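You operate a simulated robot arm through the tools that you are given. There is no shell and no other tool. Be economical: measure what you need, move in short steps, check, and stop when the job is done.

The job below is to be done with a simulated two-armed robot. You get a single attempt, and the scene is never put back.

## Task
Hold the grey-ended block, draw its knob off, sand the old glue away.
Fine: stand the knob on the rack; the sanding block goes back. Set down upright: tall knob, sanding block. What is to be rubbed or washed off counts as gone when no trace of it is left.

Only the result counts: the job must be done as asked and must still hold three seconds after the hand-in. Knocking over, shifting, dropping, spilling or breaking anything else fails it.

## Robot
Two 6-joint arms with two-finger parallel grippers on one trunk, on a base that drives. Base frame: it is fixed to the floor where the robot stands at the start and does not move with it; the origin is under the middle of the robot, x ahead of it, y to its left, z up; the surface under the hand at the start is at about z = 0.86. Units: m, rad, N and s.
The left shoulder is at the start at [0.06, 0.187, 1.172], the right one opposite. With the tool pointing down near the work surface each hand reaches from about 0.24 to 0.62 m from the robot's upright axis, wherever it stands, measured 20 degrees to its own side. Places, roughly: sanding block (8x5x7 cm) [0.4, -0.1, 0.9]; slatted rack [0.6, -0.1, 0.9]. Payload 1.57 kg a hand.
The tool frame of a hand sits at the grasp point between the pads (the TCP): z along the fingers, y along the line on which they close. The tips reach 0.03 m beyond it. Largest opening 0.11 m; finger width 0.024, thickness 0.012; the body of the gripper, 0.048 by 0.112 m, starts 0.078 m behind the TCP.
Orientation is that of the tool frame in the base frame, as a unit quaternion [x, y, z, w]. With the fingers straight down and closing along the base's y, the tool's x points along the base's -x, its y along +y and its z along -z.

## Interface
- The arms move only by the tool step_arm. It takes "left_series", "right_series" or both (then of equal length, played together; a hand with none holds still); each is a list of rows, each an object (a shift or turn left out is 0, a gripper value left out holds the last) with "travel": the shift along the base's x, y, z in m, a list of three; "angular": the turn, a rotation vector about the base's x, y, z in rad, a list of three. In form: [{"travel": [dx, dy, dz], "angular": [rx, ry, rz]}, ...]. A call has 1 to 10 rows; each row is the pose to reach, as a shift and turn from the pose commanded when the call began. "left_gripper" and "right_gripper" are, for a hand that has rows, the opening, from 0 (shut) to 1 (fully open), set as the call begins (left out, the last holds). Rows are played at 5 a second. More than 0.05 m and 0.15 rad between two rows, or a gripper value outside its range, and nothing of the call is played. Where a pose cannot be reached the arm comes as near as it can. A force on the tool above 70 N (or 10 N above the force at the start of the call, whichever is more), or a blocked arm, ends the call early, and 0.2 s more pass. Each finger travels about 0.153 m/s and halts on what it meets, pressing with about 33 N; the grip force reading is that of the motor and also rises with nothing between the fingers. The clock runs only during rows and for 0.2 s after the last one: add rows that repeat a pose to give the fingers time. The reply holds the time, the measured pose of the TCP, the force on the tool along the base axes, the opening and the grip force, in the units named above and with some noise, with the torque about the TCP (base axes, N m) and any sound that the robot's microphone picked up.
- Cameras (640 x 400 px; columns grow to the right, rows downward): "scene" is now at [0.0096, 0.0053, 1.7168]; the picture's right is [0.29, -0.96, 0.00], its down [-0.76, -0.23, -0.61] and it looks along [0.58, 0.17, -0.79] (base axes); focal length 271 px, centre (320, 200). "left" rides on the left gripper at [0.07, -0.016, -0.141] in its tool frame; the picture's right is [0.23, 0.97, 0.00], its down [-0.86, 0.20, -0.48] and it looks along [-0.47, 0.11, 0.88] (tool axes); focal length 222 px, centre (320, 200). "right" rides on the right gripper at [0.07, 0.016, -0.141] in its tool frame; the picture's right is [-0.23, 0.97, 0.00], its down [-0.86, -0.20, -0.48] and it looks along [-0.47, -0.11, 0.88] (tool axes); focal length 222 px, centre (320, 200). There is no depth. A picture from a camera that has moved, and an enlarged one, comes with that camera's place and axes in the base frame and with its lens. The place of the scene camera against the robot may be out by one fixed shift of up to 0.025 m in any direction.
- capture(camera): a new picture of that camera. No time passes.
- lift_body(by): slides the trunk up (or, below 0, down) by that many m; the arms and the scene camera ride with it, the base frame stays. It gives what a move gives, with no picture.
- roll_base(legs): drives the robot by 1 to 6 legs, each [ahead, left, turn to the left] in m, m and rad, along the robot's own axes; the way and the turn of a leg run together, so that a leg with both is an arc; at most 1.5 m and 3.142 rad a leg. The arms and the cameras ride along, it lands a little off, and it stops where it bumps. It gives what a move gives.
- turn_head(pan, tilt): turns the head with the scene camera to pan (to the left, within 1.501 rad either way) and tilt (down, from -0.506 to 1.204), counted from straight ahead of the robot. It gives what a move gives.
- inspect(camera, box): a new picture of the part [left, top, right, bottom] of that camera's present view, enlarged. No time passes.
- close_job(): hands the job in; it is judged then, once.

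Work in short steps. Places have to be worked out from the pictures, the camera data and where the tool is seen: move nearer, look again, correct. Check each grasp and each placing, and mend what went wrong. You have 120 turns and 88 pictures in all, those below and enlarged ones among them. Open the grippers and draw the arms clear of the work before you hand the job in, unless the task says otherwise; then end with one line.

The tools are called after ">>>" as name(argument=value, ...) on one line, values as JSON. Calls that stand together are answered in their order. step_arm: Moves the arms, as the interface text tells. Its arguments: {"type":"object","properties":{"left_series":{"type":"array","items":{"type":"object","properties":{"travel":{"type":"array","items":{"type":"number"}},"angular":{"type":"array","items":{"type":"number"}}}}},"left_gripper":{"type":"number"},"right_series":{"type":"array","items":{"type":"object","properties":{"travel":{"type":"array","items":{"type":"number"}},"angular":{"type":"array","items":{"type":"number"}}}}},"right_gripper":{"type":"number"}},"required":[]} The other tools are called the same way: lift_body (by) slides the trunk up or down; roll_base (legs) drives the base; turn_head (pan, tilt) turns the head that bears the scene camera; capture (camera) takes a picture; inspect (camera, box) takes an enlarged picture of a part of a camera's view; close_job () hands the job in.

At the start:

```text
time_s: 0.0
left_tcp_pos: [0.3977, 0.2831, 1.2429]
left_tool_rot: [0.001, 1.0, 0.0, 0.0]
left_force: [-0.7, 0.8, 1.1]
left_torque: [-0.02, 0.01, 0.03]
left_grip_width: 0.1099
left_grip_force: 0.0
right_tcp_pos: [0.4553, -0.1085, 1.1428]
right_tool_rot: [0.0, 1.0, -0.001, 0.0]
right_force: [-0.3, -0.7, -0.1]
right_torque: [0.02, 0.0, -0.01]
right_grip_width: 0.11
right_grip_force: 0.0
trunk travel left (down, up): [-0.8, 0.19]
robot x, y, heading: [-0.0009, 0.0009, -0.003]
head pan, tilt: [0.291, 0.918]
```

scene: 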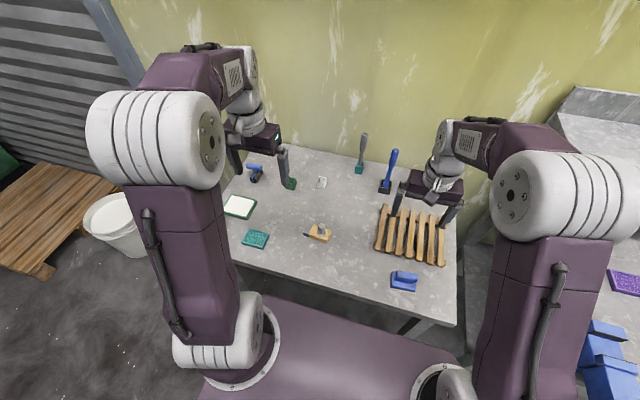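
right: 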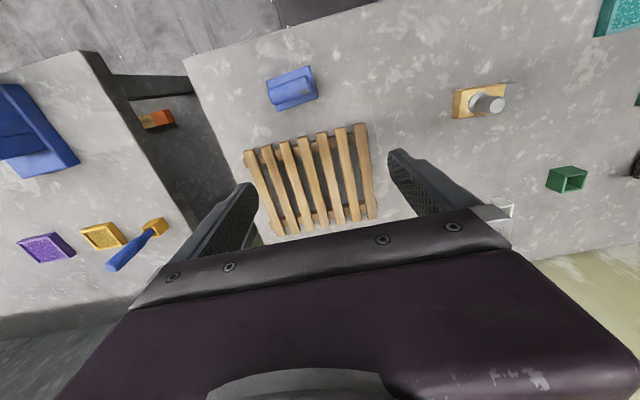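
left: 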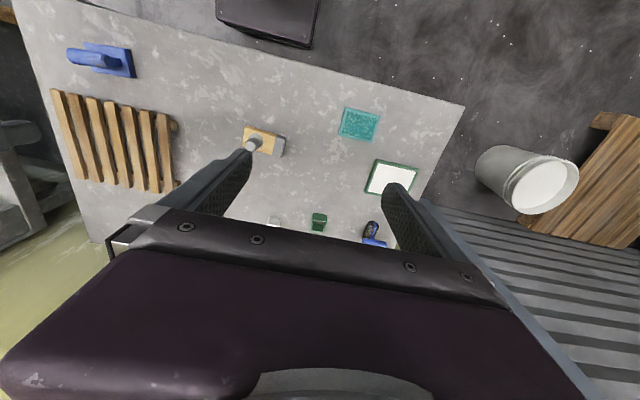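

I begin with enlarged views of the block with the knob and of the sanding block.

>>> inspect(camera="scene", box=[220, 140, 460, 290])

>>> inspect(camera="left", box=[200, 90, 360, 190])

>>> inspect(camera="right", box=[230, 50, 550, 250])

```text
2.67 times, centred on (340, 215) of scene
camera zoom: at [0.0096, 0.0053, 1.7168], right [0.29, -0.96, 0.0], down [-0.76, -0.23, -0.61], along [0.58, 0.17, -0.79], focal length 724 px, centre (267, 160)
```

zoom: 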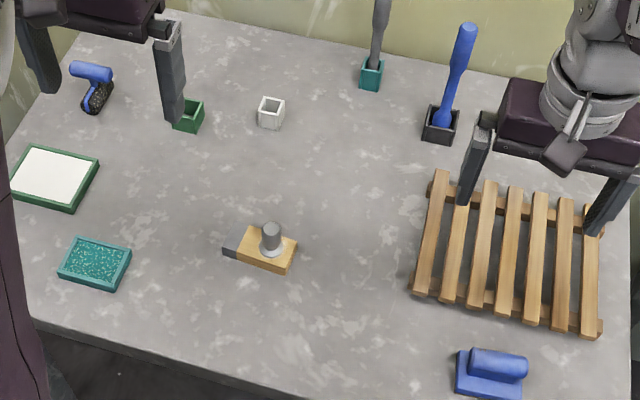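

```text
4.00 times, centred on (280, 140) of left
camera zoom: at [0.3286, 0.2672, 1.3858], right [-0.23, 0.97, 0.0], down [0.86, 0.2, 0.48], along [0.47, 0.11, -0.88], focal length 888 px, centre (480, 440)
```

zoom: 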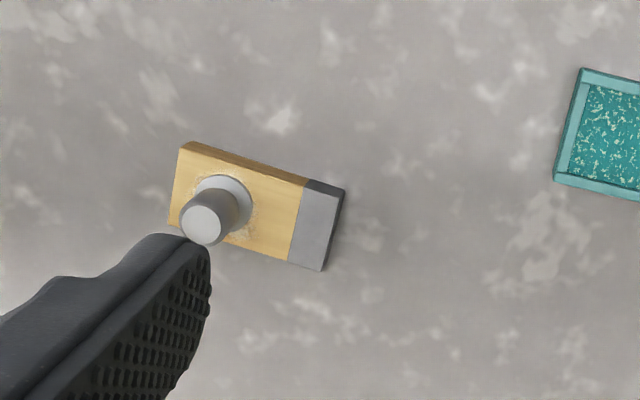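

```text
2.00 times, centred on (390, 150) of right
camera zoom: at [0.3863, -0.0921, 1.2827], right [0.23, 0.97, 0.0], down [0.86, -0.2, 0.48], along [0.47, -0.11, -0.88], focal length 444 px, centre (180, 300)
```

zoom: 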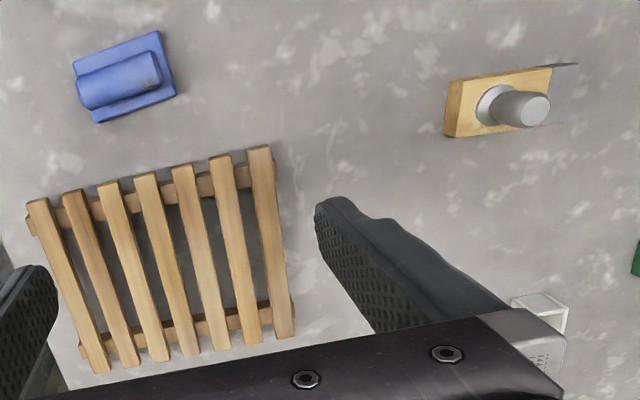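

The block lies near (0.48, 0.17) with its grey end toward +y, so it is far for the right hand. I drive the base a little to the left so that both hands reach.

>>> roll_base(legs=[[0, 0.09, 0]])

```text
time_s: 1.1
left_tcp_pos: [0.3969, 0.3703, 1.2433]
left_tool_rot: [0.0, 1.0, 0.001, 0.0]
left_force: [-0.9, 0.1, 0.0]
left_torque: [0.04, 0.0, 0.02]
left_grip_width: 0.1101
left_grip_force: 0.0
right_tcp_pos: [0.4556, -0.0216, 1.1423]
right_tool_rot: [-0.001, 1.0, 0.001, 0.001]
right_force: [0.3, -0.9, -0.9]
right_torque: [0.04, -0.02, -0.02]
right_grip_width: 0.11
right_grip_force: 0.0
trunk travel left (down, up): [-0.8, 0.19]
robot x, y, heading: [-0.0023, 0.0937, 0.002]
head pan, tilt: [0.291, 0.918]
```

The base landed at y≈0.094. Now I yaw the left hand by about -90° so that its fingers will close along x, bringing it over the block.

>>> step_arm(left_series=[{"travel": [0.008, -0.01, -0.01], "angular": [0, 0, -0.15]}, {"travel": [0.016, -0.02, -0.02], "angular": [0, 0, -0.3]}, {"travel": [0.024, -0.03, -0.03], "angular": [0, 0, -0.45]}, {"travel": [0.032, -0.04, -0.04], "angular": [0, 0, -0.6]}, {"travel": [0.04, -0.05, -0.05], "angular": [0, 0, -0.75]}, {"travel": [0.048, -0.06, -0.06], "angular": [0, 0, -0.9]}, {"travel": [0.056, -0.07, -0.07], "angular": [0, 0, -1.05]}, {"travel": [0.064, -0.08, -0.08], "angular": [0, 0, -1.2]}, {"travel": [0.072, -0.09, -0.09], "angular": [0, 0, -1.35]}, {"travel": [0.083, -0.1, -0.1], "angular": [0, 0, -1.5]}])

>>> capture(camera="left")

>>> capture(camera="scene")

```text
time_s: 3.3
left_tcp_pos: [0.4783, 0.2732, 1.1432]
left_tool_rot: [0.682, 0.731, 0.0, 0.0]
left_force: [-0.5, -0.3, -0.5]
left_torque: [0.01, -0.01, -0.02]
left_grip_width: 0.1101
left_grip_force: 0.1
right_tcp_pos: [0.4565, -0.0186, 1.1426]
right_tool_rot: [-0.001, 1.0, 0.0, 0.0]
right_force: [0.2, 0.2, 0.1]
right_torque: [0.02, 0.01, -0.01]
right_grip_width: 0.11
right_grip_force: 0.0
trunk travel left (down, up): [-0.8, 0.19]
robot x, y, heading: [-0.0009, 0.091, 0.006]
head pan, tilt: [0.291, 0.918]
```

```text
81 pictures are left
camera left: at [0.4593, 0.3411, 1.2856], right [0.96, 0.29, 0.0], down [0.26, -0.84, 0.48], along [0.14, -0.46, -0.88], focal length 222 px, centre (320, 200)
```

left: 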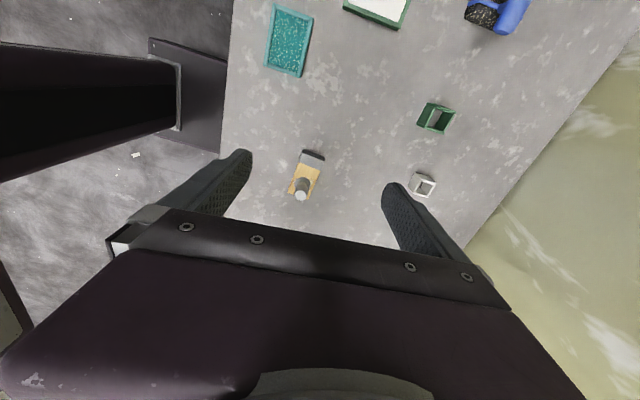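

```text
80 pictures are left
camera scene: at [0.0104, 0.0947, 1.7168], right [0.29, -0.96, 0.0], down [-0.76, -0.23, -0.61], along [0.58, 0.18, -0.8], focal length 271 px, centre (320, 200)
```

scene: 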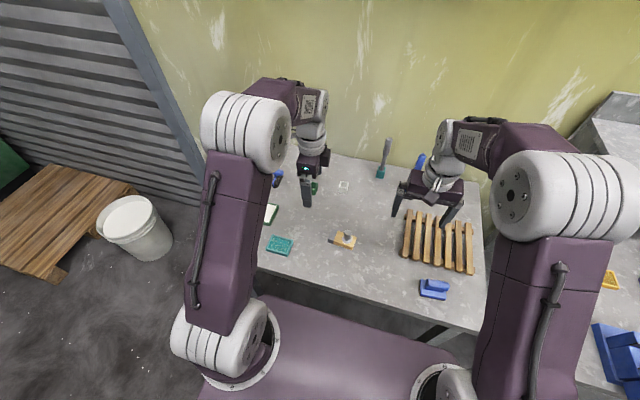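

Yaw reached. I enlarge the block to work out its pose.

>>> inspect(camera="left", box=[270, 135, 350, 210])

```text
5.33 times, centred on (310, 172) of left
camera zoom: at [0.4593, 0.3411, 1.2856], right [0.96, 0.29, 0.0], down [0.26, -0.84, 0.48], along [0.14, -0.46, -0.88], focal length 1185 px, centre (373, 347)
```

zoom: 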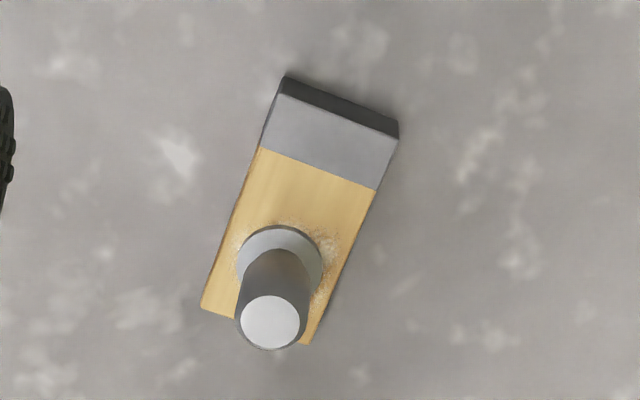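

The block is about 0.022 high and 0.088 long. Its grey end is centred near (0.4845, 0.204), it is yawed about -0.1, and the knob is near (0.480, 0.154) with its top at 0.929. I align the left hand's yaw, and in the same block yaw the right hand by +90°, raised out of the way.

>>> step_arm(left_series=[{"angular": [0, 0, -0.09]}, {"angular": [0, 0, -0.176]}, {"angular": [0, 0, -0.176]}, {"angular": [0, 0, -0.176]}, {"angular": [0, 0, -0.176]}, {"angular": [0, 0, -0.176]}, {"angular": [0, 0, -0.176]}, {"angular": [0, 0, -0.176]}, {"angular": [0, 0, -0.176]}, {"angular": [0, 0, -0.176]}], right_series=[{"travel": [-0.005, -0.01, 0], "angular": [0, 0, 0.145]}, {"travel": [-0.01, -0.02, 0], "angular": [0, 0, 0.29]}, {"travel": [-0.015, -0.03, 0], "angular": [0, 0, 0.435]}, {"travel": [-0.02, -0.04, 0], "angular": [0, 0, 0.58]}, {"travel": [-0.025, -0.05, 0], "angular": [0, 0, 0.725]}, {"travel": [-0.03, -0.06, 0], "angular": [0, 0, 0.87]}, {"travel": [-0.035, -0.07, 0], "angular": [0, 0, 1.015]}, {"travel": [-0.04, -0.08, 0], "angular": [0, 0, 1.16]}, {"travel": [-0.045, -0.09, 0], "angular": [0, 0, 1.305]}, {"travel": [-0.05, -0.1, 0], "angular": [0, 0, 1.45]}])

>>> capture(camera="right")

```text
time_s: 5.5
left_tcp_pos: [0.4798, 0.2738, 1.1425]
left_tool_rot: [0.743, 0.67, 0.0, 0.0]
left_force: [-0.8, -0.3, 0.2]
left_torque: [0.03, -0.01, -0.01]
left_grip_width: 0.1098
left_grip_force: 0.0
right_tcp_pos: [0.4048, -0.118, 1.1431]
right_tool_rot: [-0.664, 0.747, -0.001, 0.0]
right_force: [0.1, 0.5, -0.2]
right_torque: [-0.02, 0.02, 0.01]
right_grip_width: 0.1101
right_grip_force: 0.0
trunk travel left (down, up): [-0.8, 0.19]
robot x, y, heading: [-0.0014, 0.0876, 0.006]
head pan, tilt: [0.291, 0.918]
```

```text
78 pictures are left
camera right: at [0.3808, -0.1861, 1.2823], right [-0.94, 0.34, 0.0], down [0.3, 0.83, 0.48], along [0.16, 0.45, -0.88], focal length 222 px, centre (320, 200)
```

right: 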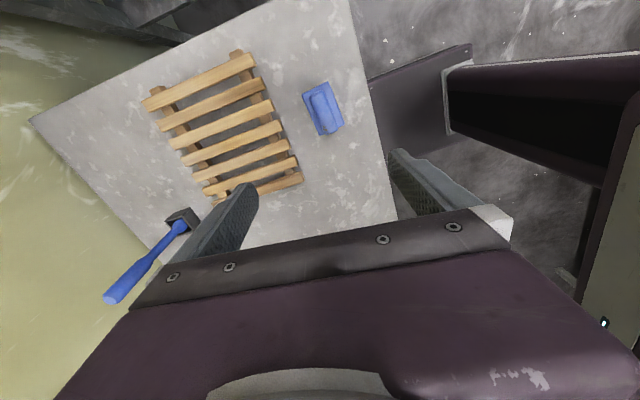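

Both yaws are good. I enlarge the sanding block and rack from here, then tilt the left hand.

>>> inspect(camera="right", box=[270, 65, 370, 145])

>>> inspect(camera="right", box=[130, 40, 310, 210])

>>> step_arm(left_series=[{"travel": [0.002, -0.01, -0.03], "angular": [-0.149, 0.016, 0]}, {"travel": [0.004, -0.02, -0.06], "angular": [-0.298, 0.032, 0]}, {"travel": [0.006, -0.035, -0.09], "angular": [-0.447, 0.048, 0]}, {"travel": [0.007, -0.05, -0.12], "angular": [-0.596, 0.064, 0]}, {"travel": [0.007, -0.051, -0.145], "angular": [-0.596, 0.064, 0]}])

>>> capture(camera="left")

```text
5.00 times, centred on (320, 105) of right
camera zoom: at [0.3808, -0.1861, 1.2823], right [-0.94, 0.34, 0.0], down [0.3, 0.83, 0.48], along [0.16, 0.45, -0.88], focal length 1111 px, centre (320, 675)
```

zoom: 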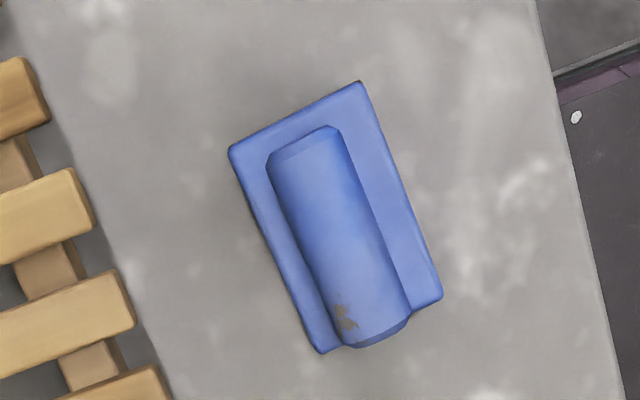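

```text
2.35 times, centred on (220, 125) of right
camera zoom: at [0.3808, -0.1861, 1.2823], right [-0.94, 0.34, 0.0], down [0.3, 0.83, 0.48], along [0.16, 0.45, -0.88], focal length 523 px, centre (555, 376)
```

zoom: 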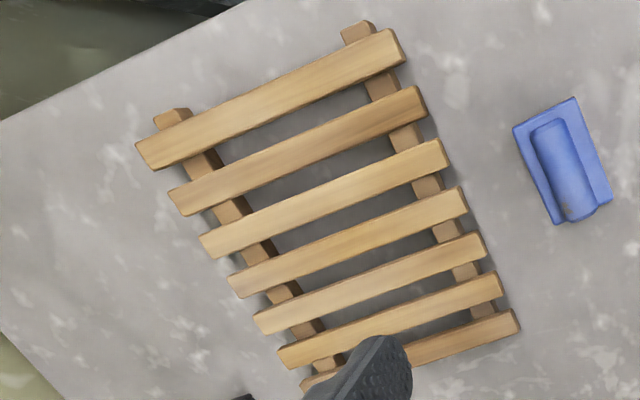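

```text
time_s: 6.7
left_tcp_pos: [0.4865, 0.2221, 0.9969]
left_tool_rot: [0.709, 0.639, -0.221, 0.199]
left_force: [0.5, 0.1, 0.4]
left_torque: [0.0, -0.03, 0.0]
left_grip_width: 0.1098
left_grip_force: 0.0
right_tcp_pos: [0.405, -0.1182, 1.1429]
right_tool_rot: [-0.664, 0.748, 0.0, 0.0]
right_force: [-0.2, 0.3, -0.2]
right_torque: [0.01, -0.02, 0.03]
right_grip_width: 0.1101
right_grip_force: 0.1
trunk travel left (down, up): [-0.8, 0.19]
robot x, y, heading: [-0.0022, 0.0888, 0.0]
head pan, tilt: [0.291, 0.918]
```

```text
75 pictures are left
camera left: at [0.485, 0.3607, 1.076], right [0.99, 0.08, -0.13], down [0.15, -0.45, 0.88], along [0.02, -0.89, -0.46], focal length 222 px, centre (320, 200)
```

left: 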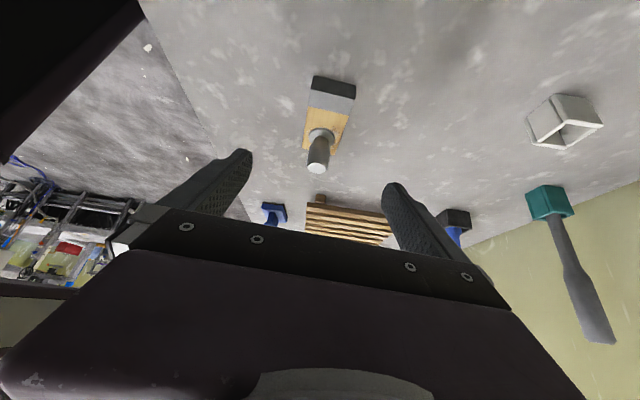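

Consistent with my estimate: grey end about (0.485, 0.207). I lower the tilted left hand around it and look before closing.

>>> step_arm(left_series=[{"travel": [0, 0, -0.04]}, {"travel": [0, 0, -0.075]}, {"travel": [0, 0, -0.099]}])

>>> capture(camera="left")

```text
time_s: 7.5
left_tcp_pos: [0.4861, 0.2255, 0.8977]
left_tool_rot: [0.71, 0.64, -0.22, 0.196]
left_force: [0.0, -0.5, 0.2]
left_torque: [0.03, -0.01, -0.01]
left_grip_width: 0.1098
left_grip_force: 0.1
right_tcp_pos: [0.4056, -0.1176, 1.142]
right_tool_rot: [-0.664, 0.748, 0.0, 0.0]
right_force: [-0.1, -1.1, -0.4]
right_torque: [0.01, 0.0, 0.01]
right_grip_width: 0.11
right_grip_force: 0.2
trunk travel left (down, up): [-0.8, 0.19]
robot x, y, heading: [-0.001, 0.0895, -0.0]
head pan, tilt: [0.291, 0.918]
```

```text
74 pictures are left
camera left: at [0.485, 0.3624, 0.9769], right [0.99, 0.09, -0.13], down [0.15, -0.45, 0.88], along [0.02, -0.89, -0.46], focal length 222 px, centre (320, 200)
```

left: 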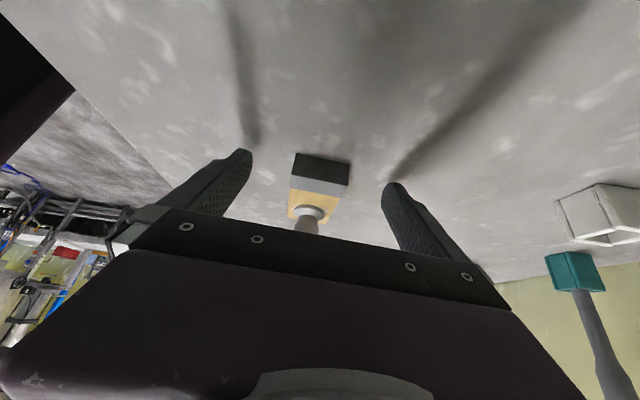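

The fingers straddle the grey end evenly. I close the left gripper.

>>> step_arm(left_gripper=0, left_series=[{"travel": [0, -0.002, 0]}, {"travel": [0, -0.002, 0]}, {"travel": [0, -0.002, 0]}, {"travel": [0, -0.002, 0]}])

>>> capture(camera="left")

```text
time_s: 8.5
left_tcp_pos: [0.4859, 0.2222, 0.8987]
left_tool_rot: [0.709, 0.64, -0.221, 0.198]
left_force: [-0.2, 0.3, 0.3]
left_torque: [0.08, -0.02, 0.01]
left_grip_width: 0.0441
left_grip_force: 32.8
right_tcp_pos: [0.404, -0.1193, 1.1418]
right_tool_rot: [-0.663, 0.748, 0.0, 0.0]
right_force: [0.0, -0.4, 0.3]
right_torque: [-0.01, -0.01, -0.02]
right_grip_width: 0.1101
right_grip_force: 0.1
trunk travel left (down, up): [-0.8, 0.19]
robot x, y, heading: [0.0024, 0.0904, 0.002]
head pan, tilt: [0.291, 0.918]
```

```text
73 pictures are left
camera left: at [0.4855, 0.3601, 0.9775], right [0.99, 0.09, -0.13], down [0.15, -0.45, 0.88], along [0.02, -0.89, -0.46], focal length 222 px, centre (320, 200)
```

left: 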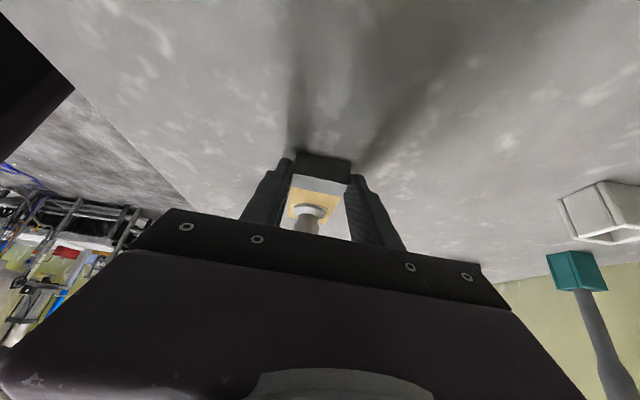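

The left hand holds the grey end firmly (0.044 m). Now I move the right hand above the knob, half open.

>>> step_arm(right_gripper=0.5, right_series=[{"travel": [0.012, 0.045, 0]}, {"travel": [0.024, 0.09, 0]}, {"travel": [0.036, 0.135, 0]}, {"travel": [0.048, 0.18, 0]}, {"travel": [0.06, 0.225, -0.02]}, {"travel": [0.074, 0.27, -0.05]}, {"travel": [0.076, 0.273, -0.09]}, {"travel": [0.076, 0.273, -0.12]}])

>>> capture(camera="right")

>>> capture(camera="left")

```text
refused: row 5 steps farther than a row can; nothing moved
```

```text
72 pictures are left
camera right: at [0.381, -0.1855, 1.2822], right [-0.94, 0.34, 0.0], down [0.3, 0.83, 0.48], along [0.16, 0.45, -0.88], focal length 222 px, centre (320, 200)
```

right: 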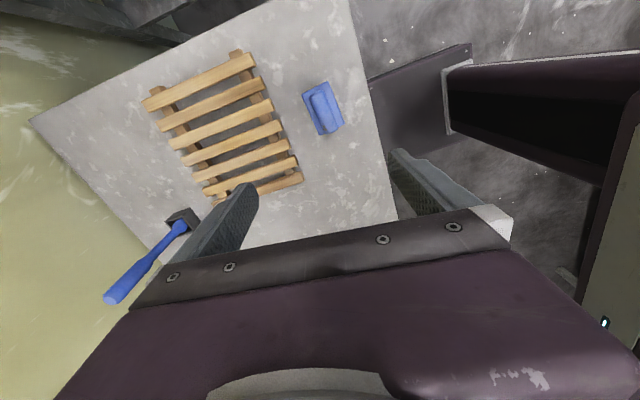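

```text
71 pictures are left
camera left: at [0.4855, 0.3601, 0.9775], right [0.99, 0.09, -0.13], down [0.15, -0.45, 0.88], along [0.02, -0.89, -0.46], focal length 222 px, centre (320, 200)
```

left: 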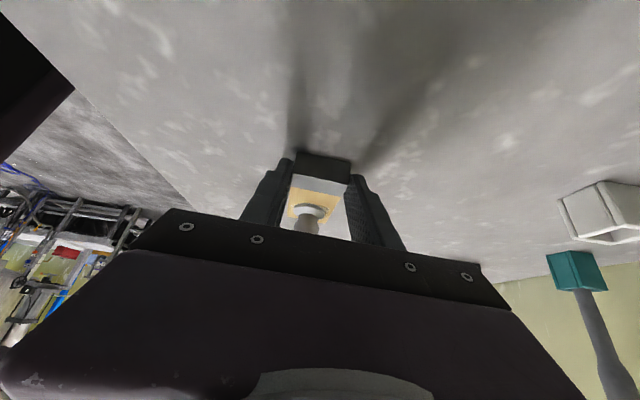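

The step was too long; I repeat it with smaller rows.

>>> step_arm(right_gripper=0.5, right_series=[{"travel": [0.012, 0.04, 0]}, {"travel": [0.024, 0.08, 0]}, {"travel": [0.036, 0.12, 0]}, {"travel": [0.048, 0.16, 0]}, {"travel": [0.058, 0.2, -0.01]}, {"travel": [0.068, 0.235, -0.03]}, {"travel": [0.076, 0.265, -0.06]}, {"travel": [0.076, 0.273, -0.095]}, {"travel": [0.076, 0.273, -0.12]}])

>>> capture(camera="right")

```text
time_s: 10.5
left_tcp_pos: [0.4863, 0.2214, 0.8981]
left_tool_rot: [0.709, 0.64, -0.221, 0.197]
left_force: [0.0, -0.9, -0.1]
left_torque: [0.08, 0.03, 0.01]
left_grip_width: 0.0438
left_grip_force: 32.9
right_tcp_pos: [0.4791, 0.1558, 1.0256]
right_tool_rot: [-0.664, 0.748, 0.0, 0.0]
right_force: [-0.1, 0.4, -0.4]
right_torque: [0.0, -0.02, 0.02]
right_grip_width: 0.0551
right_grip_force: 0.0
trunk travel left (down, up): [-0.8, 0.19]
robot x, y, heading: [-0.0041, 0.0916, 0.004]
head pan, tilt: [0.291, 0.918]
```

```text
70 pictures are left
camera right: at [0.456, 0.0896, 1.1648], right [-0.94, 0.34, 0.0], down [0.3, 0.83, 0.48], along [0.16, 0.45, -0.88], focal length 222 px, centre (320, 200)
```

right: 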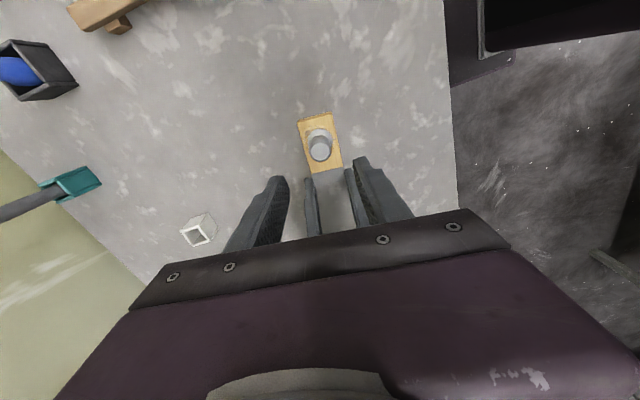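

The knob top is at about (0.478, 0.153). I lower to z≈0.922, just above the flange, then close.

>>> step_arm(right_series=[{"travel": [0, -0.003, -0.04]}, {"travel": [0, -0.003, -0.08]}, {"travel": [0, -0.003, -0.103]}, {"travel": [0, -0.003, -0.103]}])

>>> capture(camera="right")

>>> capture(camera="left")

```text
time_s: 11.5
left_tcp_pos: [0.4865, 0.2216, 0.8982]
left_tool_rot: [0.71, 0.64, -0.221, 0.197]
left_force: [-0.8, -0.6, 0.3]
left_torque: [0.05, -0.03, -0.02]
left_grip_width: 0.044
left_grip_force: 33.1
right_tcp_pos: [0.4838, 0.1541, 0.9206]
right_tool_rot: [-0.665, 0.747, 0.0, 0.0]
right_force: [0.7, -0.1, 0.5]
right_torque: [-0.03, 0.0, 0.02]
right_grip_width: 0.0551
right_grip_force: 0.1
trunk travel left (down, up): [-0.8, 0.19]
robot x, y, heading: [-0.0014, 0.0885, -0.001]
head pan, tilt: [0.291, 0.918]
```

```text
69 pictures are left
camera right: at [0.4593, 0.0872, 1.0596], right [-0.94, 0.34, 0.0], down [0.3, 0.83, 0.48], along [0.16, 0.45, -0.88], focal length 222 px, centre (320, 200)
```

right: 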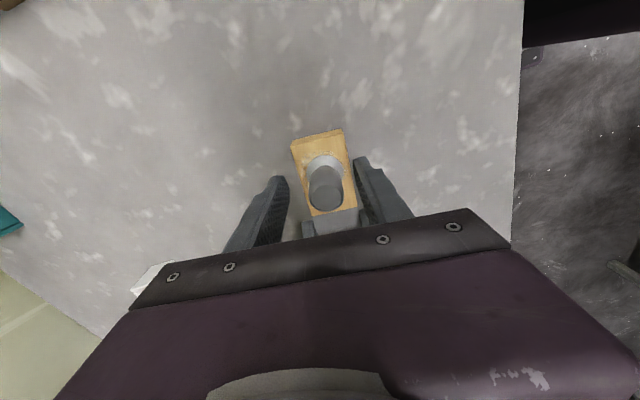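

```text
68 pictures are left
camera left: at [0.4855, 0.3601, 0.9775], right [0.99, 0.09, -0.13], down [0.15, -0.45, 0.88], along [0.02, -0.89, -0.46], focal length 222 px, centre (320, 200)
```

left: 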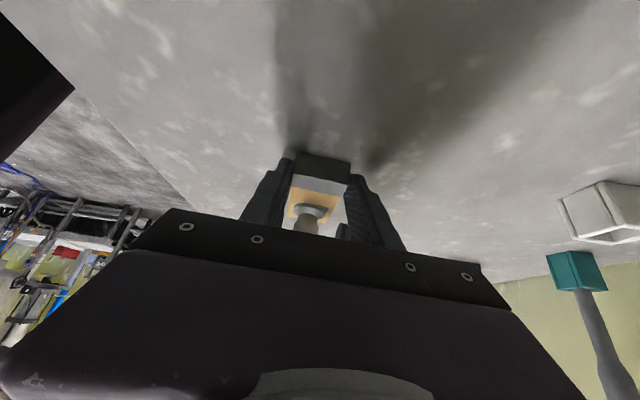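

The knob sits between the fingers. I close the right gripper on it.

>>> step_arm(right_gripper=0, right_series=[{"travel": [-0.002, 0, 0]}, {"travel": [-0.002, 0, 0]}, {"travel": [-0.002, 0, 0]}, {"travel": [-0.002, 0, 0]}])

```text
time_s: 12.5
left_tcp_pos: [0.4864, 0.2225, 0.8988]
left_tool_rot: [0.71, 0.639, -0.22, 0.197]
left_force: [0.0, -0.7, 0.3]
left_torque: [0.06, 0.0, 0.04]
left_grip_width: 0.0439
left_grip_force: 32.9
right_tcp_pos: [0.4813, 0.1538, 0.9209]
right_tool_rot: [-0.664, 0.748, 0.0, 0.0]
right_force: [-0.3, -0.6, -0.6]
right_torque: [-0.07, 0.01, 0.0]
right_grip_width: 0.0249
right_grip_force: 33.0
trunk travel left (down, up): [-0.8, 0.19]
robot x, y, heading: [-0.0036, 0.0904, 0.003]
head pan, tilt: [0.291, 0.918]
```

The knob is gripped (0.025 m). I pull straight up in small rows.

>>> step_arm(right_series=[{"travel": [0, 0, 0.003]}, {"travel": [0, 0, 0.006]}, {"travel": [0, 0, 0.009]}, {"travel": [0, 0, 0.012]}, {"travel": [0, 0, 0.016]}, {"travel": [0, 0, 0.02]}])

>>> capture(camera="left")

```text
time_s: 13.9
left_tcp_pos: [0.4858, 0.2217, 0.8979]
left_tool_rot: [0.71, 0.64, -0.22, 0.197]
left_force: [0.8, -0.2, -0.2]
left_torque: [0.03, -0.03, -0.01]
left_grip_width: 0.0439
left_grip_force: 32.9
right_tcp_pos: [0.4789, 0.1504, 0.939]
right_tool_rot: [-0.664, 0.748, 0.001, 0.0]
right_force: [0.0, 0.7, -0.6]
right_torque: [0.0, 0.0, 0.0]
right_grip_width: 0.024
right_grip_force: 32.7
trunk travel left (down, up): [-0.8, 0.19]
robot x, y, heading: [-0.0, 0.0867, -0.002]
head pan, tilt: [0.291, 0.918]
```

```text
67 pictures are left
camera left: at [0.4854, 0.3602, 0.9775], right [0.99, 0.09, -0.13], down [0.15, -0.45, 0.88], along [0.02, -0.89, -0.46], focal length 222 px, centre (320, 200)
```

left: 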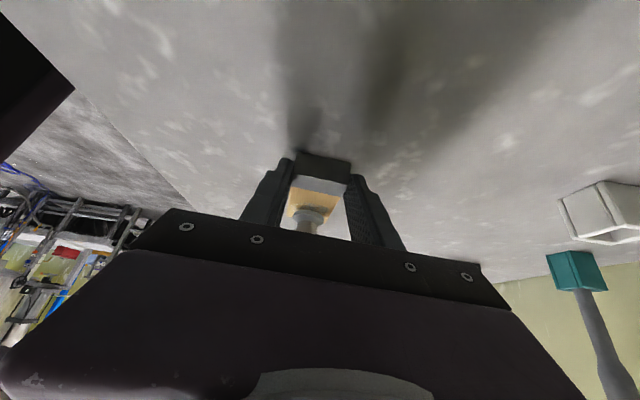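

No load remains, so either the knob came off or the fingers slipped; I raise a bit more and check.

>>> step_arm(right_series=[{"travel": [0, 0, 0.03]}, {"travel": [0, 0, 0.06]}])

>>> inspect(camera="left", box=[230, 140, 410, 250])

>>> inspect(camera="right", box=[220, 90, 420, 230])

```text
time_s: 14.5
left_tcp_pos: [0.4871, 0.2226, 0.9001]
left_tool_rot: [0.709, 0.64, -0.22, 0.198]
left_force: [0.5, 0.0, -0.5]
left_torque: [0.0, -0.05, 0.04]
left_grip_width: 0.0437
left_grip_force: 33.0
right_tcp_pos: [0.4811, 0.1516, 0.9998]
right_tool_rot: [-0.664, 0.748, 0.0, 0.0]
right_force: [-0.8, 0.3, 0.2]
right_torque: [0.0, 0.02, 0.03]
right_grip_width: 0.0241
right_grip_force: 33.1
trunk travel left (down, up): [-0.8, 0.19]
robot x, y, heading: [0.0002, 0.0838, 0.004]
head pan, tilt: [0.291, 0.918]
```

```text
3.56 times, centred on (320, 195) of left
camera zoom: at [0.4851, 0.3601, 0.9777], right [0.99, 0.09, -0.13], down [0.15, -0.45, 0.88], along [0.02, -0.89, -0.46], focal length 790 px, centre (320, 218)
```

zoom: 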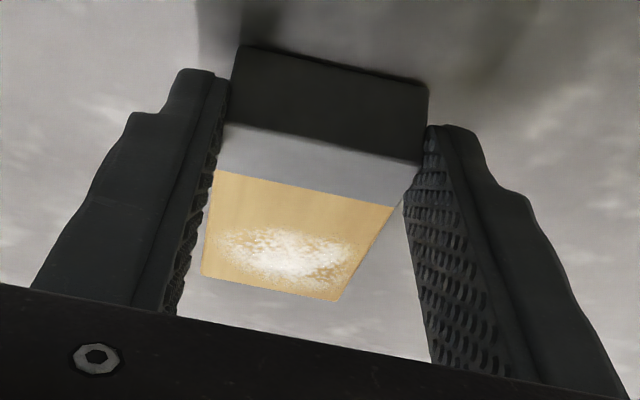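

```text
2.86 times, centred on (320, 160) of right
camera zoom: at [0.4576, 0.0852, 1.1397], right [-0.94, 0.34, 0.0], down [0.3, 0.83, 0.48], along [0.16, 0.45, -0.88], focal length 635 px, centre (320, 314)
```

zoom: 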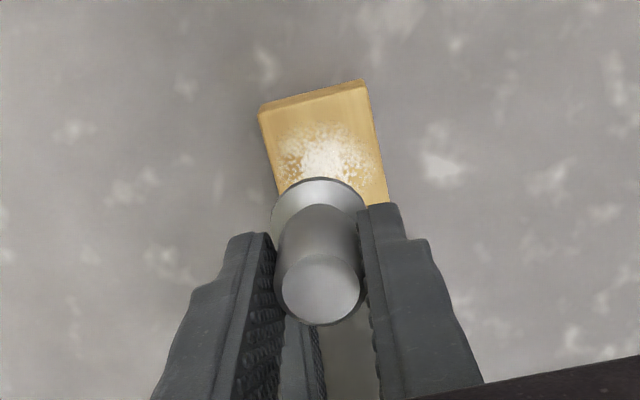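

The knob is off and upright in the right hand, and the glue patch is visible on the wood. I carry the knob over the rack, aiming at the second slat from the left (y≈-0.077, x≈0.53).

>>> step_arm(right_series=[{"travel": [0.005, -0.02, 0.03]}, {"travel": [0.01, -0.06, 0.05]}, {"travel": [0.015, -0.1, 0.05]}, {"travel": [0.02, -0.14, 0.05]}, {"travel": [0.03, -0.18, 0.05]}, {"travel": [0.04, -0.215, 0.05]}, {"travel": [0.049, -0.229, 0.04]}, {"travel": [0.049, -0.229, 0.02]}, {"travel": [0.049, -0.229, 0.0]}])

>>> capture(camera="right")

>>> inspect(camera="scene", box=[320, 180, 500, 310])

```text
time_s: 16.5
left_tcp_pos: [0.4872, 0.2218, 0.8984]
left_tool_rot: [0.71, 0.64, -0.219, 0.196]
left_force: [-0.2, 0.3, 0.3]
left_torque: [0.03, 0.0, -0.03]
left_grip_width: 0.0436
left_grip_force: 33.2
right_tcp_pos: [0.5286, -0.0764, 0.997]
right_tool_rot: [-0.664, 0.748, 0.0, 0.0]
right_force: [0.6, -0.3, -0.7]
right_torque: [0.01, 0.02, -0.02]
right_grip_width: 0.0238
right_grip_force: 33.0
trunk travel left (down, up): [-0.8, 0.19]
robot x, y, heading: [0.0005, 0.0889, 0.004]
head pan, tilt: [0.291, 0.918]
```

```text
64 pictures are left
camera right: at [0.5053, -0.143, 1.1371], right [-0.94, 0.34, 0.0], down [0.3, 0.83, 0.48], along [0.16, 0.45, -0.88], focal length 222 px, centre (320, 200)
```

right: 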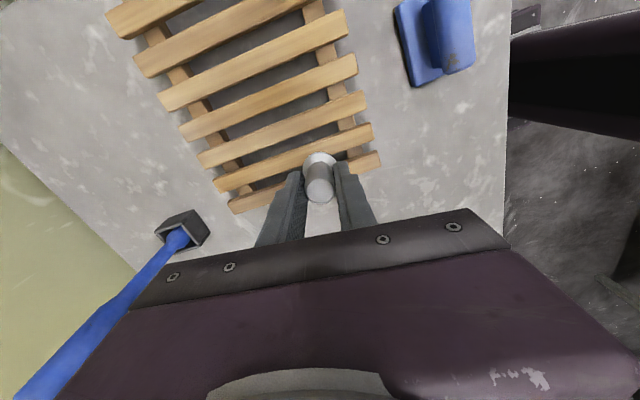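

```text
3.08 times, centred on (410, 245) of scene
camera zoom: at [0.0101, 0.0948, 1.7168], right [0.29, -0.96, 0.0], down [-0.76, -0.23, -0.61], along [0.58, 0.18, -0.8], focal length 835 px, centre (43, 62)
```

zoom: 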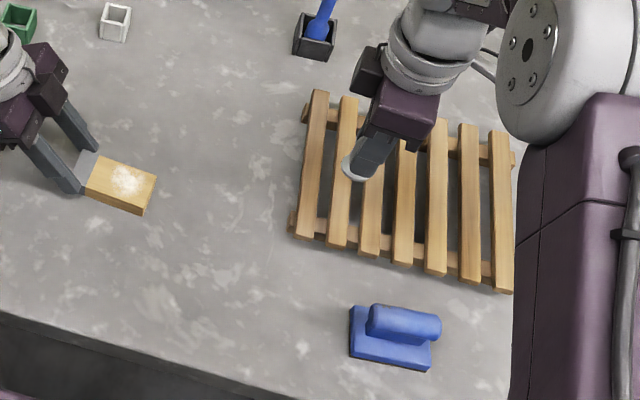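

Slat top works out to z≈0.88, and slat 6 is at y≈-0.075, right under the knob. I descend to just above contact.

>>> step_arm(right_series=[{"travel": [0, 0, -0.03]}, {"travel": [0, 0, -0.055]}, {"travel": [0, 0, -0.063]}])

>>> inspect(camera="right", box=[200, 80, 440, 230])

>>> inspect(camera="left", box=[200, 140, 440, 290])

```text
time_s: 17.3
left_tcp_pos: [0.4838, 0.2231, 0.9007]
left_tool_rot: [0.71, 0.639, -0.22, 0.199]
left_force: [0.4, -0.4, -0.9]
left_torque: [0.06, -0.01, 0.01]
left_grip_width: 0.0442
left_grip_force: 32.9
right_tcp_pos: [0.5285, -0.0748, 0.9393]
right_tool_rot: [-0.664, 0.747, -0.004, 0.004]
right_force: [5.0, -0.3, 26.3]
right_torque: [0.01, -0.18, -0.05]
right_grip_width: 0.0243
right_grip_force: 33.7
trunk travel left (down, up): [-0.8, 0.19]
robot x, y, heading: [-0.0005, 0.0911, -0.002]
head pan, tilt: [0.291, 0.918]
```

```text
2.67 times, centred on (320, 155) of right
camera zoom: at [0.5029, -0.1415, 1.0791], right [-0.94, 0.34, -0.01], down [0.29, 0.83, 0.48], along [0.17, 0.45, -0.88], focal length 592 px, centre (320, 320)
```

zoom: 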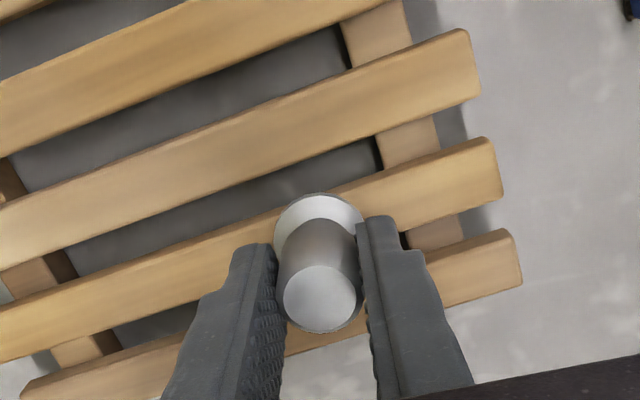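

```text
2.67 times, centred on (320, 215) of left
camera zoom: at [0.4824, 0.3609, 0.9795], right [0.99, 0.09, -0.13], down [0.15, -0.45, 0.88], along [0.02, -0.89, -0.46], focal length 592 px, centre (320, 160)
```

zoom: 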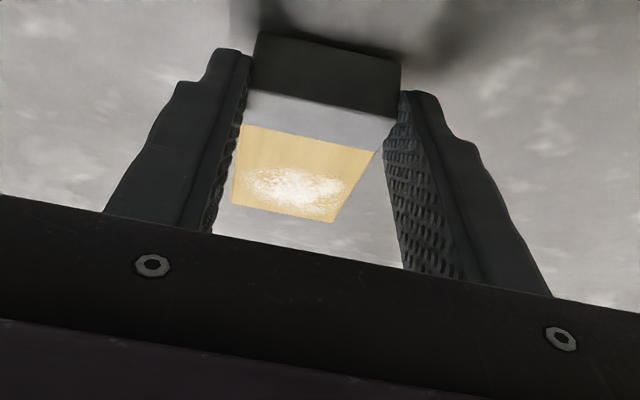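

Contact came early (26 N at TCP 0.939), so the slats are higher. The knob sits slightly toward the +y edge of the slat, so I lift a few mm, shift -0.005 in y, and set down gently.

>>> step_arm(right_series=[{"travel": [0, 0, 0.012]}, {"travel": [0, -0.005, 0.012]}, {"travel": [0, -0.005, 0.008]}, {"travel": [0, -0.005, 0.005]}, {"travel": [0, -0.005, 0.005]}])

>>> inspect(camera="right", box=[240, 100, 400, 220])

```text
time_s: 18.5
left_tcp_pos: [0.4863, 0.2224, 0.898]
left_tool_rot: [0.71, 0.64, -0.22, 0.197]
left_force: [-0.3, -0.5, -0.1]
left_torque: [0.02, 0.04, 0.02]
left_grip_width: 0.0438
left_grip_force: 32.8
right_tcp_pos: [0.5302, -0.0838, 0.9402]
right_tool_rot: [-0.663, 0.748, 0.0, 0.0]
right_force: [-0.7, 0.1, 0.3]
right_torque: [0.0, 0.0, 0.0]
right_grip_width: 0.0238
right_grip_force: 33.2
trunk travel left (down, up): [-0.8, 0.19]
robot x, y, heading: [0.0013, 0.0952, -0.001]
head pan, tilt: [0.291, 0.918]
```

```text
3.33 times, centred on (320, 160) of right
camera zoom: at [0.5056, -0.1502, 1.0807], right [-0.94, 0.34, 0.0], down [0.3, 0.83, 0.48], along [0.16, 0.45, -0.88], focal length 740 px, centre (320, 333)
```

zoom: 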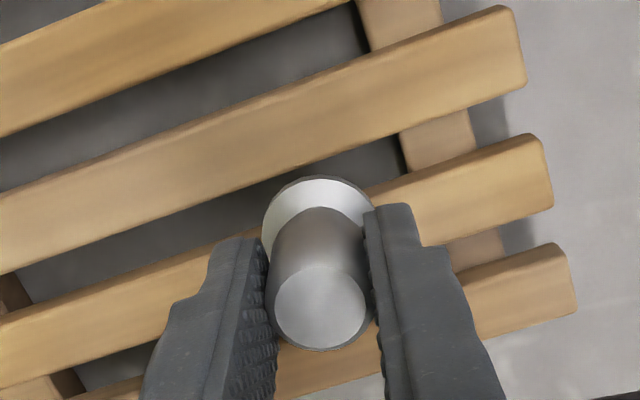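

Now the flange overhangs the -y edge by about 10 mm, so I shift back by 4 mm and lower gently to contact.

>>> step_arm(right_series=[{"travel": [0, 0.004, 0.001]}, {"travel": [0, 0.004, 0]}, {"travel": [0, 0.004, -0.002]}, {"travel": [0, 0.004, -0.003]}, {"travel": [0, 0.004, -0.003]}])

>>> inspect(camera="right", box=[240, 100, 400, 220])

```text
time_s: 19.7
left_tcp_pos: [0.4858, 0.2224, 0.898]
left_tool_rot: [0.71, 0.64, -0.22, 0.197]
left_force: [-0.1, -0.2, -0.7]
left_torque: [0.01, 0.0, 0.01]
left_grip_width: 0.044
left_grip_force: 33.0
right_tcp_pos: [0.5298, -0.0775, 0.9392]
right_tool_rot: [-0.664, 0.748, 0.0, 0.0]
right_force: [-0.2, 0.3, 0.8]
right_torque: [0.01, -0.07, 0.03]
right_grip_width: 0.0239
right_grip_force: 33.4
trunk travel left (down, up): [-0.8, 0.19]
robot x, y, heading: [-0.0028, 0.0881, 0.004]
head pan, tilt: [0.291, 0.918]
```

```text
3.33 times, centred on (320, 160) of right
camera zoom: at [0.5053, -0.1446, 1.0791], right [-0.94, 0.34, 0.0], down [0.3, 0.83, 0.48], along [0.16, 0.45, -0.88], focal length 740 px, centre (320, 333)
```

zoom: 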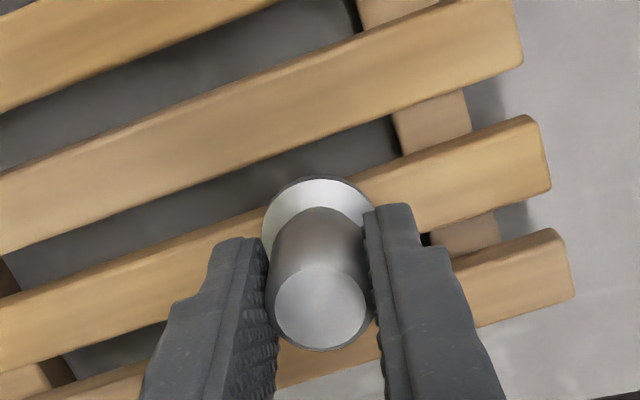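

The flange is centred on the slat and just touching. I press 1.5 mm more, then open partly.

>>> step_arm(right_series=[{"travel": [0, 0, -0.001]}, {"travel": [0, 0, -0.0015]}, {"travel": [0, 0, -0.0015]}])

>>> step_arm(right_gripper=0.4, right_series=[{"travel": [0, 0, 0]}, {"travel": [0, 0, 0]}, {"travel": [0, 0, 0]}])

>>> inspect(camera="right", box=[240, 100, 400, 220])

```text
time_s: 20.5
left_tcp_pos: [0.4864, 0.2227, 0.8998]
left_tool_rot: [0.71, 0.64, -0.219, 0.197]
left_force: [0.5, 0.4, -0.7]
left_torque: [0.02, -0.01, 0.0]
left_grip_width: 0.044
left_grip_force: 33.0
right_tcp_pos: [0.5298, -0.0778, 0.9401]
right_tool_rot: [-0.663, 0.748, 0.0, 0.002]
right_force: [3.3, -1.9, 11.9]
right_torque: [-0.04, -0.17, -0.01]
right_grip_width: 0.024
right_grip_force: 32.5
trunk travel left (down, up): [-0.8, 0.19]
robot x, y, heading: [0.0007, 0.0893, -0.002]
head pan, tilt: [0.291, 0.918]
```

```text
time_s: 21.3
left_tcp_pos: [0.4863, 0.2226, 0.8983]
left_tool_rot: [0.709, 0.64, -0.221, 0.198]
left_force: [-1.0, -0.7, -0.5]
left_torque: [0.01, 0.01, 0.0]
left_grip_width: 0.0438
left_grip_force: 33.3
right_tcp_pos: [0.5281, -0.0772, 0.9385]
right_tool_rot: [-0.663, 0.748, 0.0, -0.001]
right_force: [0.1, 1.0, -0.2]
right_torque: [-0.02, 0.01, -0.04]
right_grip_width: 0.044
right_grip_force: 0.1
trunk travel left (down, up): [-0.8, 0.19]
robot x, y, heading: [-0.0002, 0.0887, -0.003]
head pan, tilt: [0.291, 0.918]
```

```text
3.33 times, centred on (320, 160) of right
camera zoom: at [0.5049, -0.1444, 1.0776], right [-0.94, 0.34, 0.0], down [0.3, 0.83, 0.48], along [0.16, 0.45, -0.88], focal length 740 px, centre (320, 333)
```

zoom: 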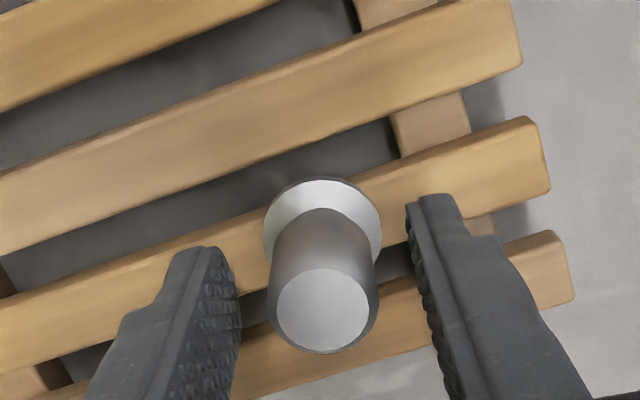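

The knob stands upright. I raise the hand clear, then move over the sanding block at about (0.389, -0.14), yawing +0.2 to line up with its handle.

>>> step_arm(right_series=[{"travel": [0, 0, 0.04]}, {"travel": [0, 0, 0.085]}, {"travel": [0, 0, 0.12]}, {"travel": [-0.035, -0.02, 0.14], "angular": [0, 0, 0.05]}, {"travel": [-0.075, -0.03, 0.14], "angular": [0, 0, 0.1]}, {"travel": [-0.11, -0.045, 0.14], "angular": [0, 0, 0.15]}, {"travel": [-0.14, -0.063, 0.14], "angular": [0, 0, 0.2]}, {"travel": [-0.14, -0.063, 0.12], "angular": [0, 0, 0.2]}])

>>> capture(camera="right")

```text
time_s: 23.1
left_tcp_pos: [0.4867, 0.222, 0.8977]
left_tool_rot: [0.71, 0.639, -0.221, 0.196]
left_force: [-1.5, -1.8, 2.6]
left_torque: [-0.18, 0.16, -0.07]
left_grip_width: 0.0438
left_grip_force: 33.1
right_tcp_pos: [0.3902, -0.1414, 1.056]
right_tool_rot: [0.735, -0.678, 0.0, -0.001]
right_force: [-0.7, 0.0, 0.0]
right_torque: [0.0, 0.05, 0.04]
right_grip_width: 0.044
right_grip_force: 0.0
trunk travel left (down, up): [-0.8, 0.19]
robot x, y, heading: [0.0044, 0.0879, 0.003]
head pan, tilt: [0.291, 0.918]
```

```text
57 pictures are left
camera right: at [0.3794, -0.2117, 1.1954], right [-0.99, 0.15, 0.0], down [0.13, 0.87, 0.48], along [0.07, 0.47, -0.88], focal length 222 px, centre (320, 200)
```

right: 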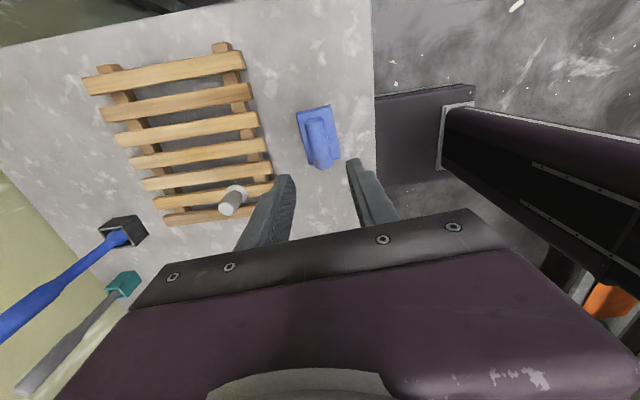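

I enlarge the sanding block to fix its centre and handle axis.

>>> inspect(camera="right", box=[270, 90, 370, 180])

```text
4.44 times, centred on (320, 135) of right
camera zoom: at [0.3794, -0.2117, 1.1954], right [-0.99, 0.15, 0.0], down [0.13, 0.87, 0.48], along [0.07, 0.47, -0.88], focal length 987 px, centre (320, 489)
```

zoom: 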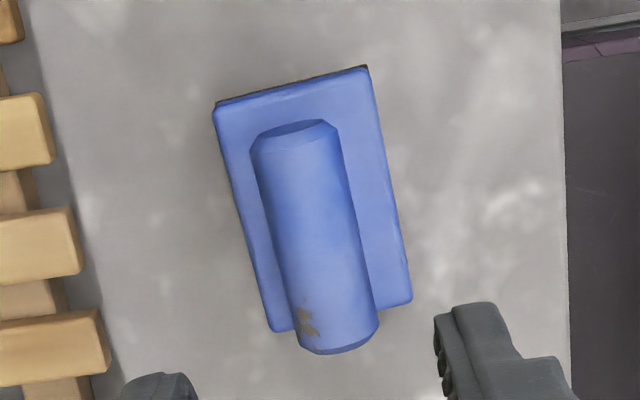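

The centre is about (0.3907, -0.144) with its axis aligned to the hand. I descend to TCP z≈0.918 and check.

>>> step_arm(right_gripper=0.55, right_series=[{"travel": [0.001, -0.003, -0.04]}, {"travel": [0.001, -0.003, -0.08]}, {"travel": [0.001, -0.003, -0.115]}, {"travel": [0.001, -0.003, -0.137]}, {"travel": [0.001, -0.003, -0.137]}])

>>> capture(camera="right")

```text
time_s: 24.3
left_tcp_pos: [0.4856, 0.223, 0.8983]
left_tool_rot: [0.71, 0.639, -0.22, 0.197]
left_force: [0.1, 0.1, -0.4]
left_torque: [0.05, 0.0, -0.01]
left_grip_width: 0.0438
left_grip_force: 32.8
right_tcp_pos: [0.3867, -0.1446, 0.9222]
right_tool_rot: [0.734, -0.679, 0.0, 0.0]
right_force: [-0.3, -0.5, -0.5]
right_torque: [0.0, -0.02, -0.02]
right_grip_width: 0.0605
right_grip_force: 0.1
trunk travel left (down, up): [-0.8, 0.19]
robot x, y, heading: [-0.0009, 0.0906, 0.007]
head pan, tilt: [0.291, 0.918]
```

```text
55 pictures are left
camera right: at [0.376, -0.2143, 1.0608], right [-0.99, 0.15, 0.0], down [0.13, 0.87, 0.48], along [0.07, 0.47, -0.88], focal length 222 px, centre (320, 200)
```

right: 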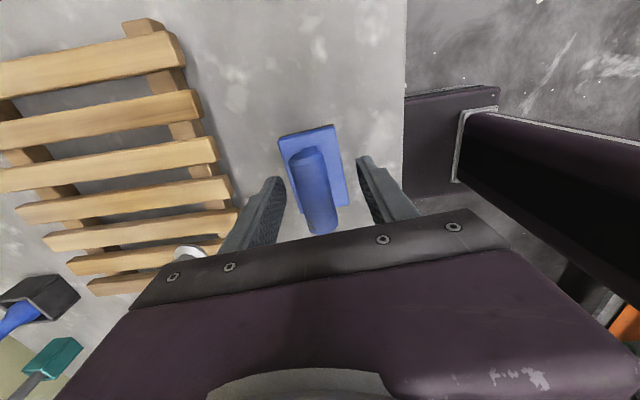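

The handle lies between the fingers. I close with a 2 mm x correction.

>>> step_arm(right_gripper=0, right_series=[{"travel": [0.001, 0, -0.002]}, {"travel": [0.001, 0, -0.002]}, {"travel": [0.001, 0, -0.002]}, {"travel": [0.001, 0, -0.002]}])

>>> inspect(camera="right", box=[220, 100, 420, 240])

```text
time_s: 25.3
left_tcp_pos: [0.4866, 0.2225, 0.8984]
left_tool_rot: [0.709, 0.639, -0.221, 0.197]
left_force: [0.6, 0.5, -0.2]
left_torque: [0.01, -0.01, -0.01]
left_grip_width: 0.0439
left_grip_force: 32.9
right_tcp_pos: [0.3898, -0.1434, 0.919]
right_tool_rot: [0.735, -0.678, 0.002, 0.001]
right_force: [5.7, 0.2, 12.8]
right_torque: [-0.02, -0.04, -0.01]
right_grip_width: 0.0243
right_grip_force: 32.9
trunk travel left (down, up): [-0.8, 0.19]
robot x, y, heading: [0.0038, 0.0862, 0.005]
head pan, tilt: [0.291, 0.918]
```

```text
2.86 times, centred on (320, 170) of right
camera zoom: at [0.3787, -0.2143, 1.0593], right [-0.99, 0.15, 0.0], down [0.13, 0.87, 0.48], along [0.07, 0.47, -0.88], focal length 635 px, centre (320, 286)
```

zoom: 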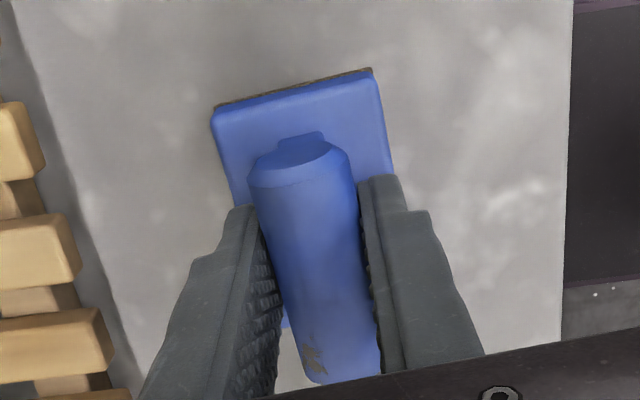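

The handle is gripped (0.024 m). I lift it straight up and check that it comes along level.

>>> step_arm(right_series=[{"travel": [0, 0, 0.01]}, {"travel": [0, 0, 0.05]}, {"travel": [0, 0, 0.09]}, {"travel": [0, 0, 0.13]}])

>>> inspect(camera="right", box=[220, 100, 420, 240])

```text
time_s: 26.3
left_tcp_pos: [0.4867, 0.2225, 0.8995]
left_tool_rot: [0.71, 0.639, -0.221, 0.198]
left_force: [-0.3, 0.5, -0.4]
left_torque: [-0.01, -0.02, -0.03]
left_grip_width: 0.0439
left_grip_force: 32.7
right_tcp_pos: [0.3901, -0.1423, 1.0486]
right_tool_rot: [0.735, -0.678, -0.001, 0.001]
right_force: [-0.4, 0.3, -0.8]
right_torque: [-0.03, -0.02, -0.02]
right_grip_width: 0.0242
right_grip_force: 33.4
trunk travel left (down, up): [-0.8, 0.19]
robot x, y, heading: [0.0008, 0.0923, 0.001]
head pan, tilt: [0.291, 0.918]
```

```text
2.86 times, centred on (320, 170) of right
camera zoom: at [0.3798, -0.2133, 1.1878], right [-0.99, 0.15, 0.0], down [0.13, 0.87, 0.48], along [0.07, 0.47, -0.88], focal length 635 px, centre (320, 286)
```

zoom: 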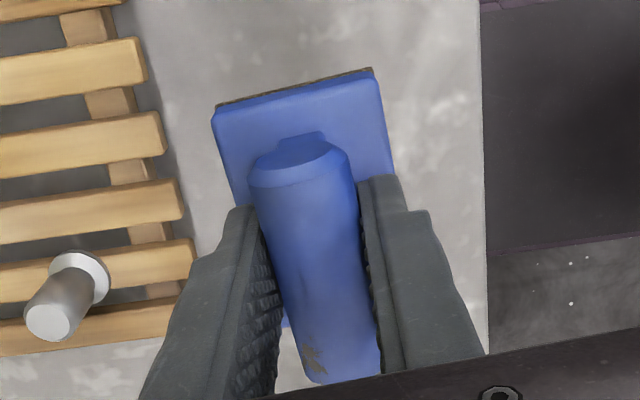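

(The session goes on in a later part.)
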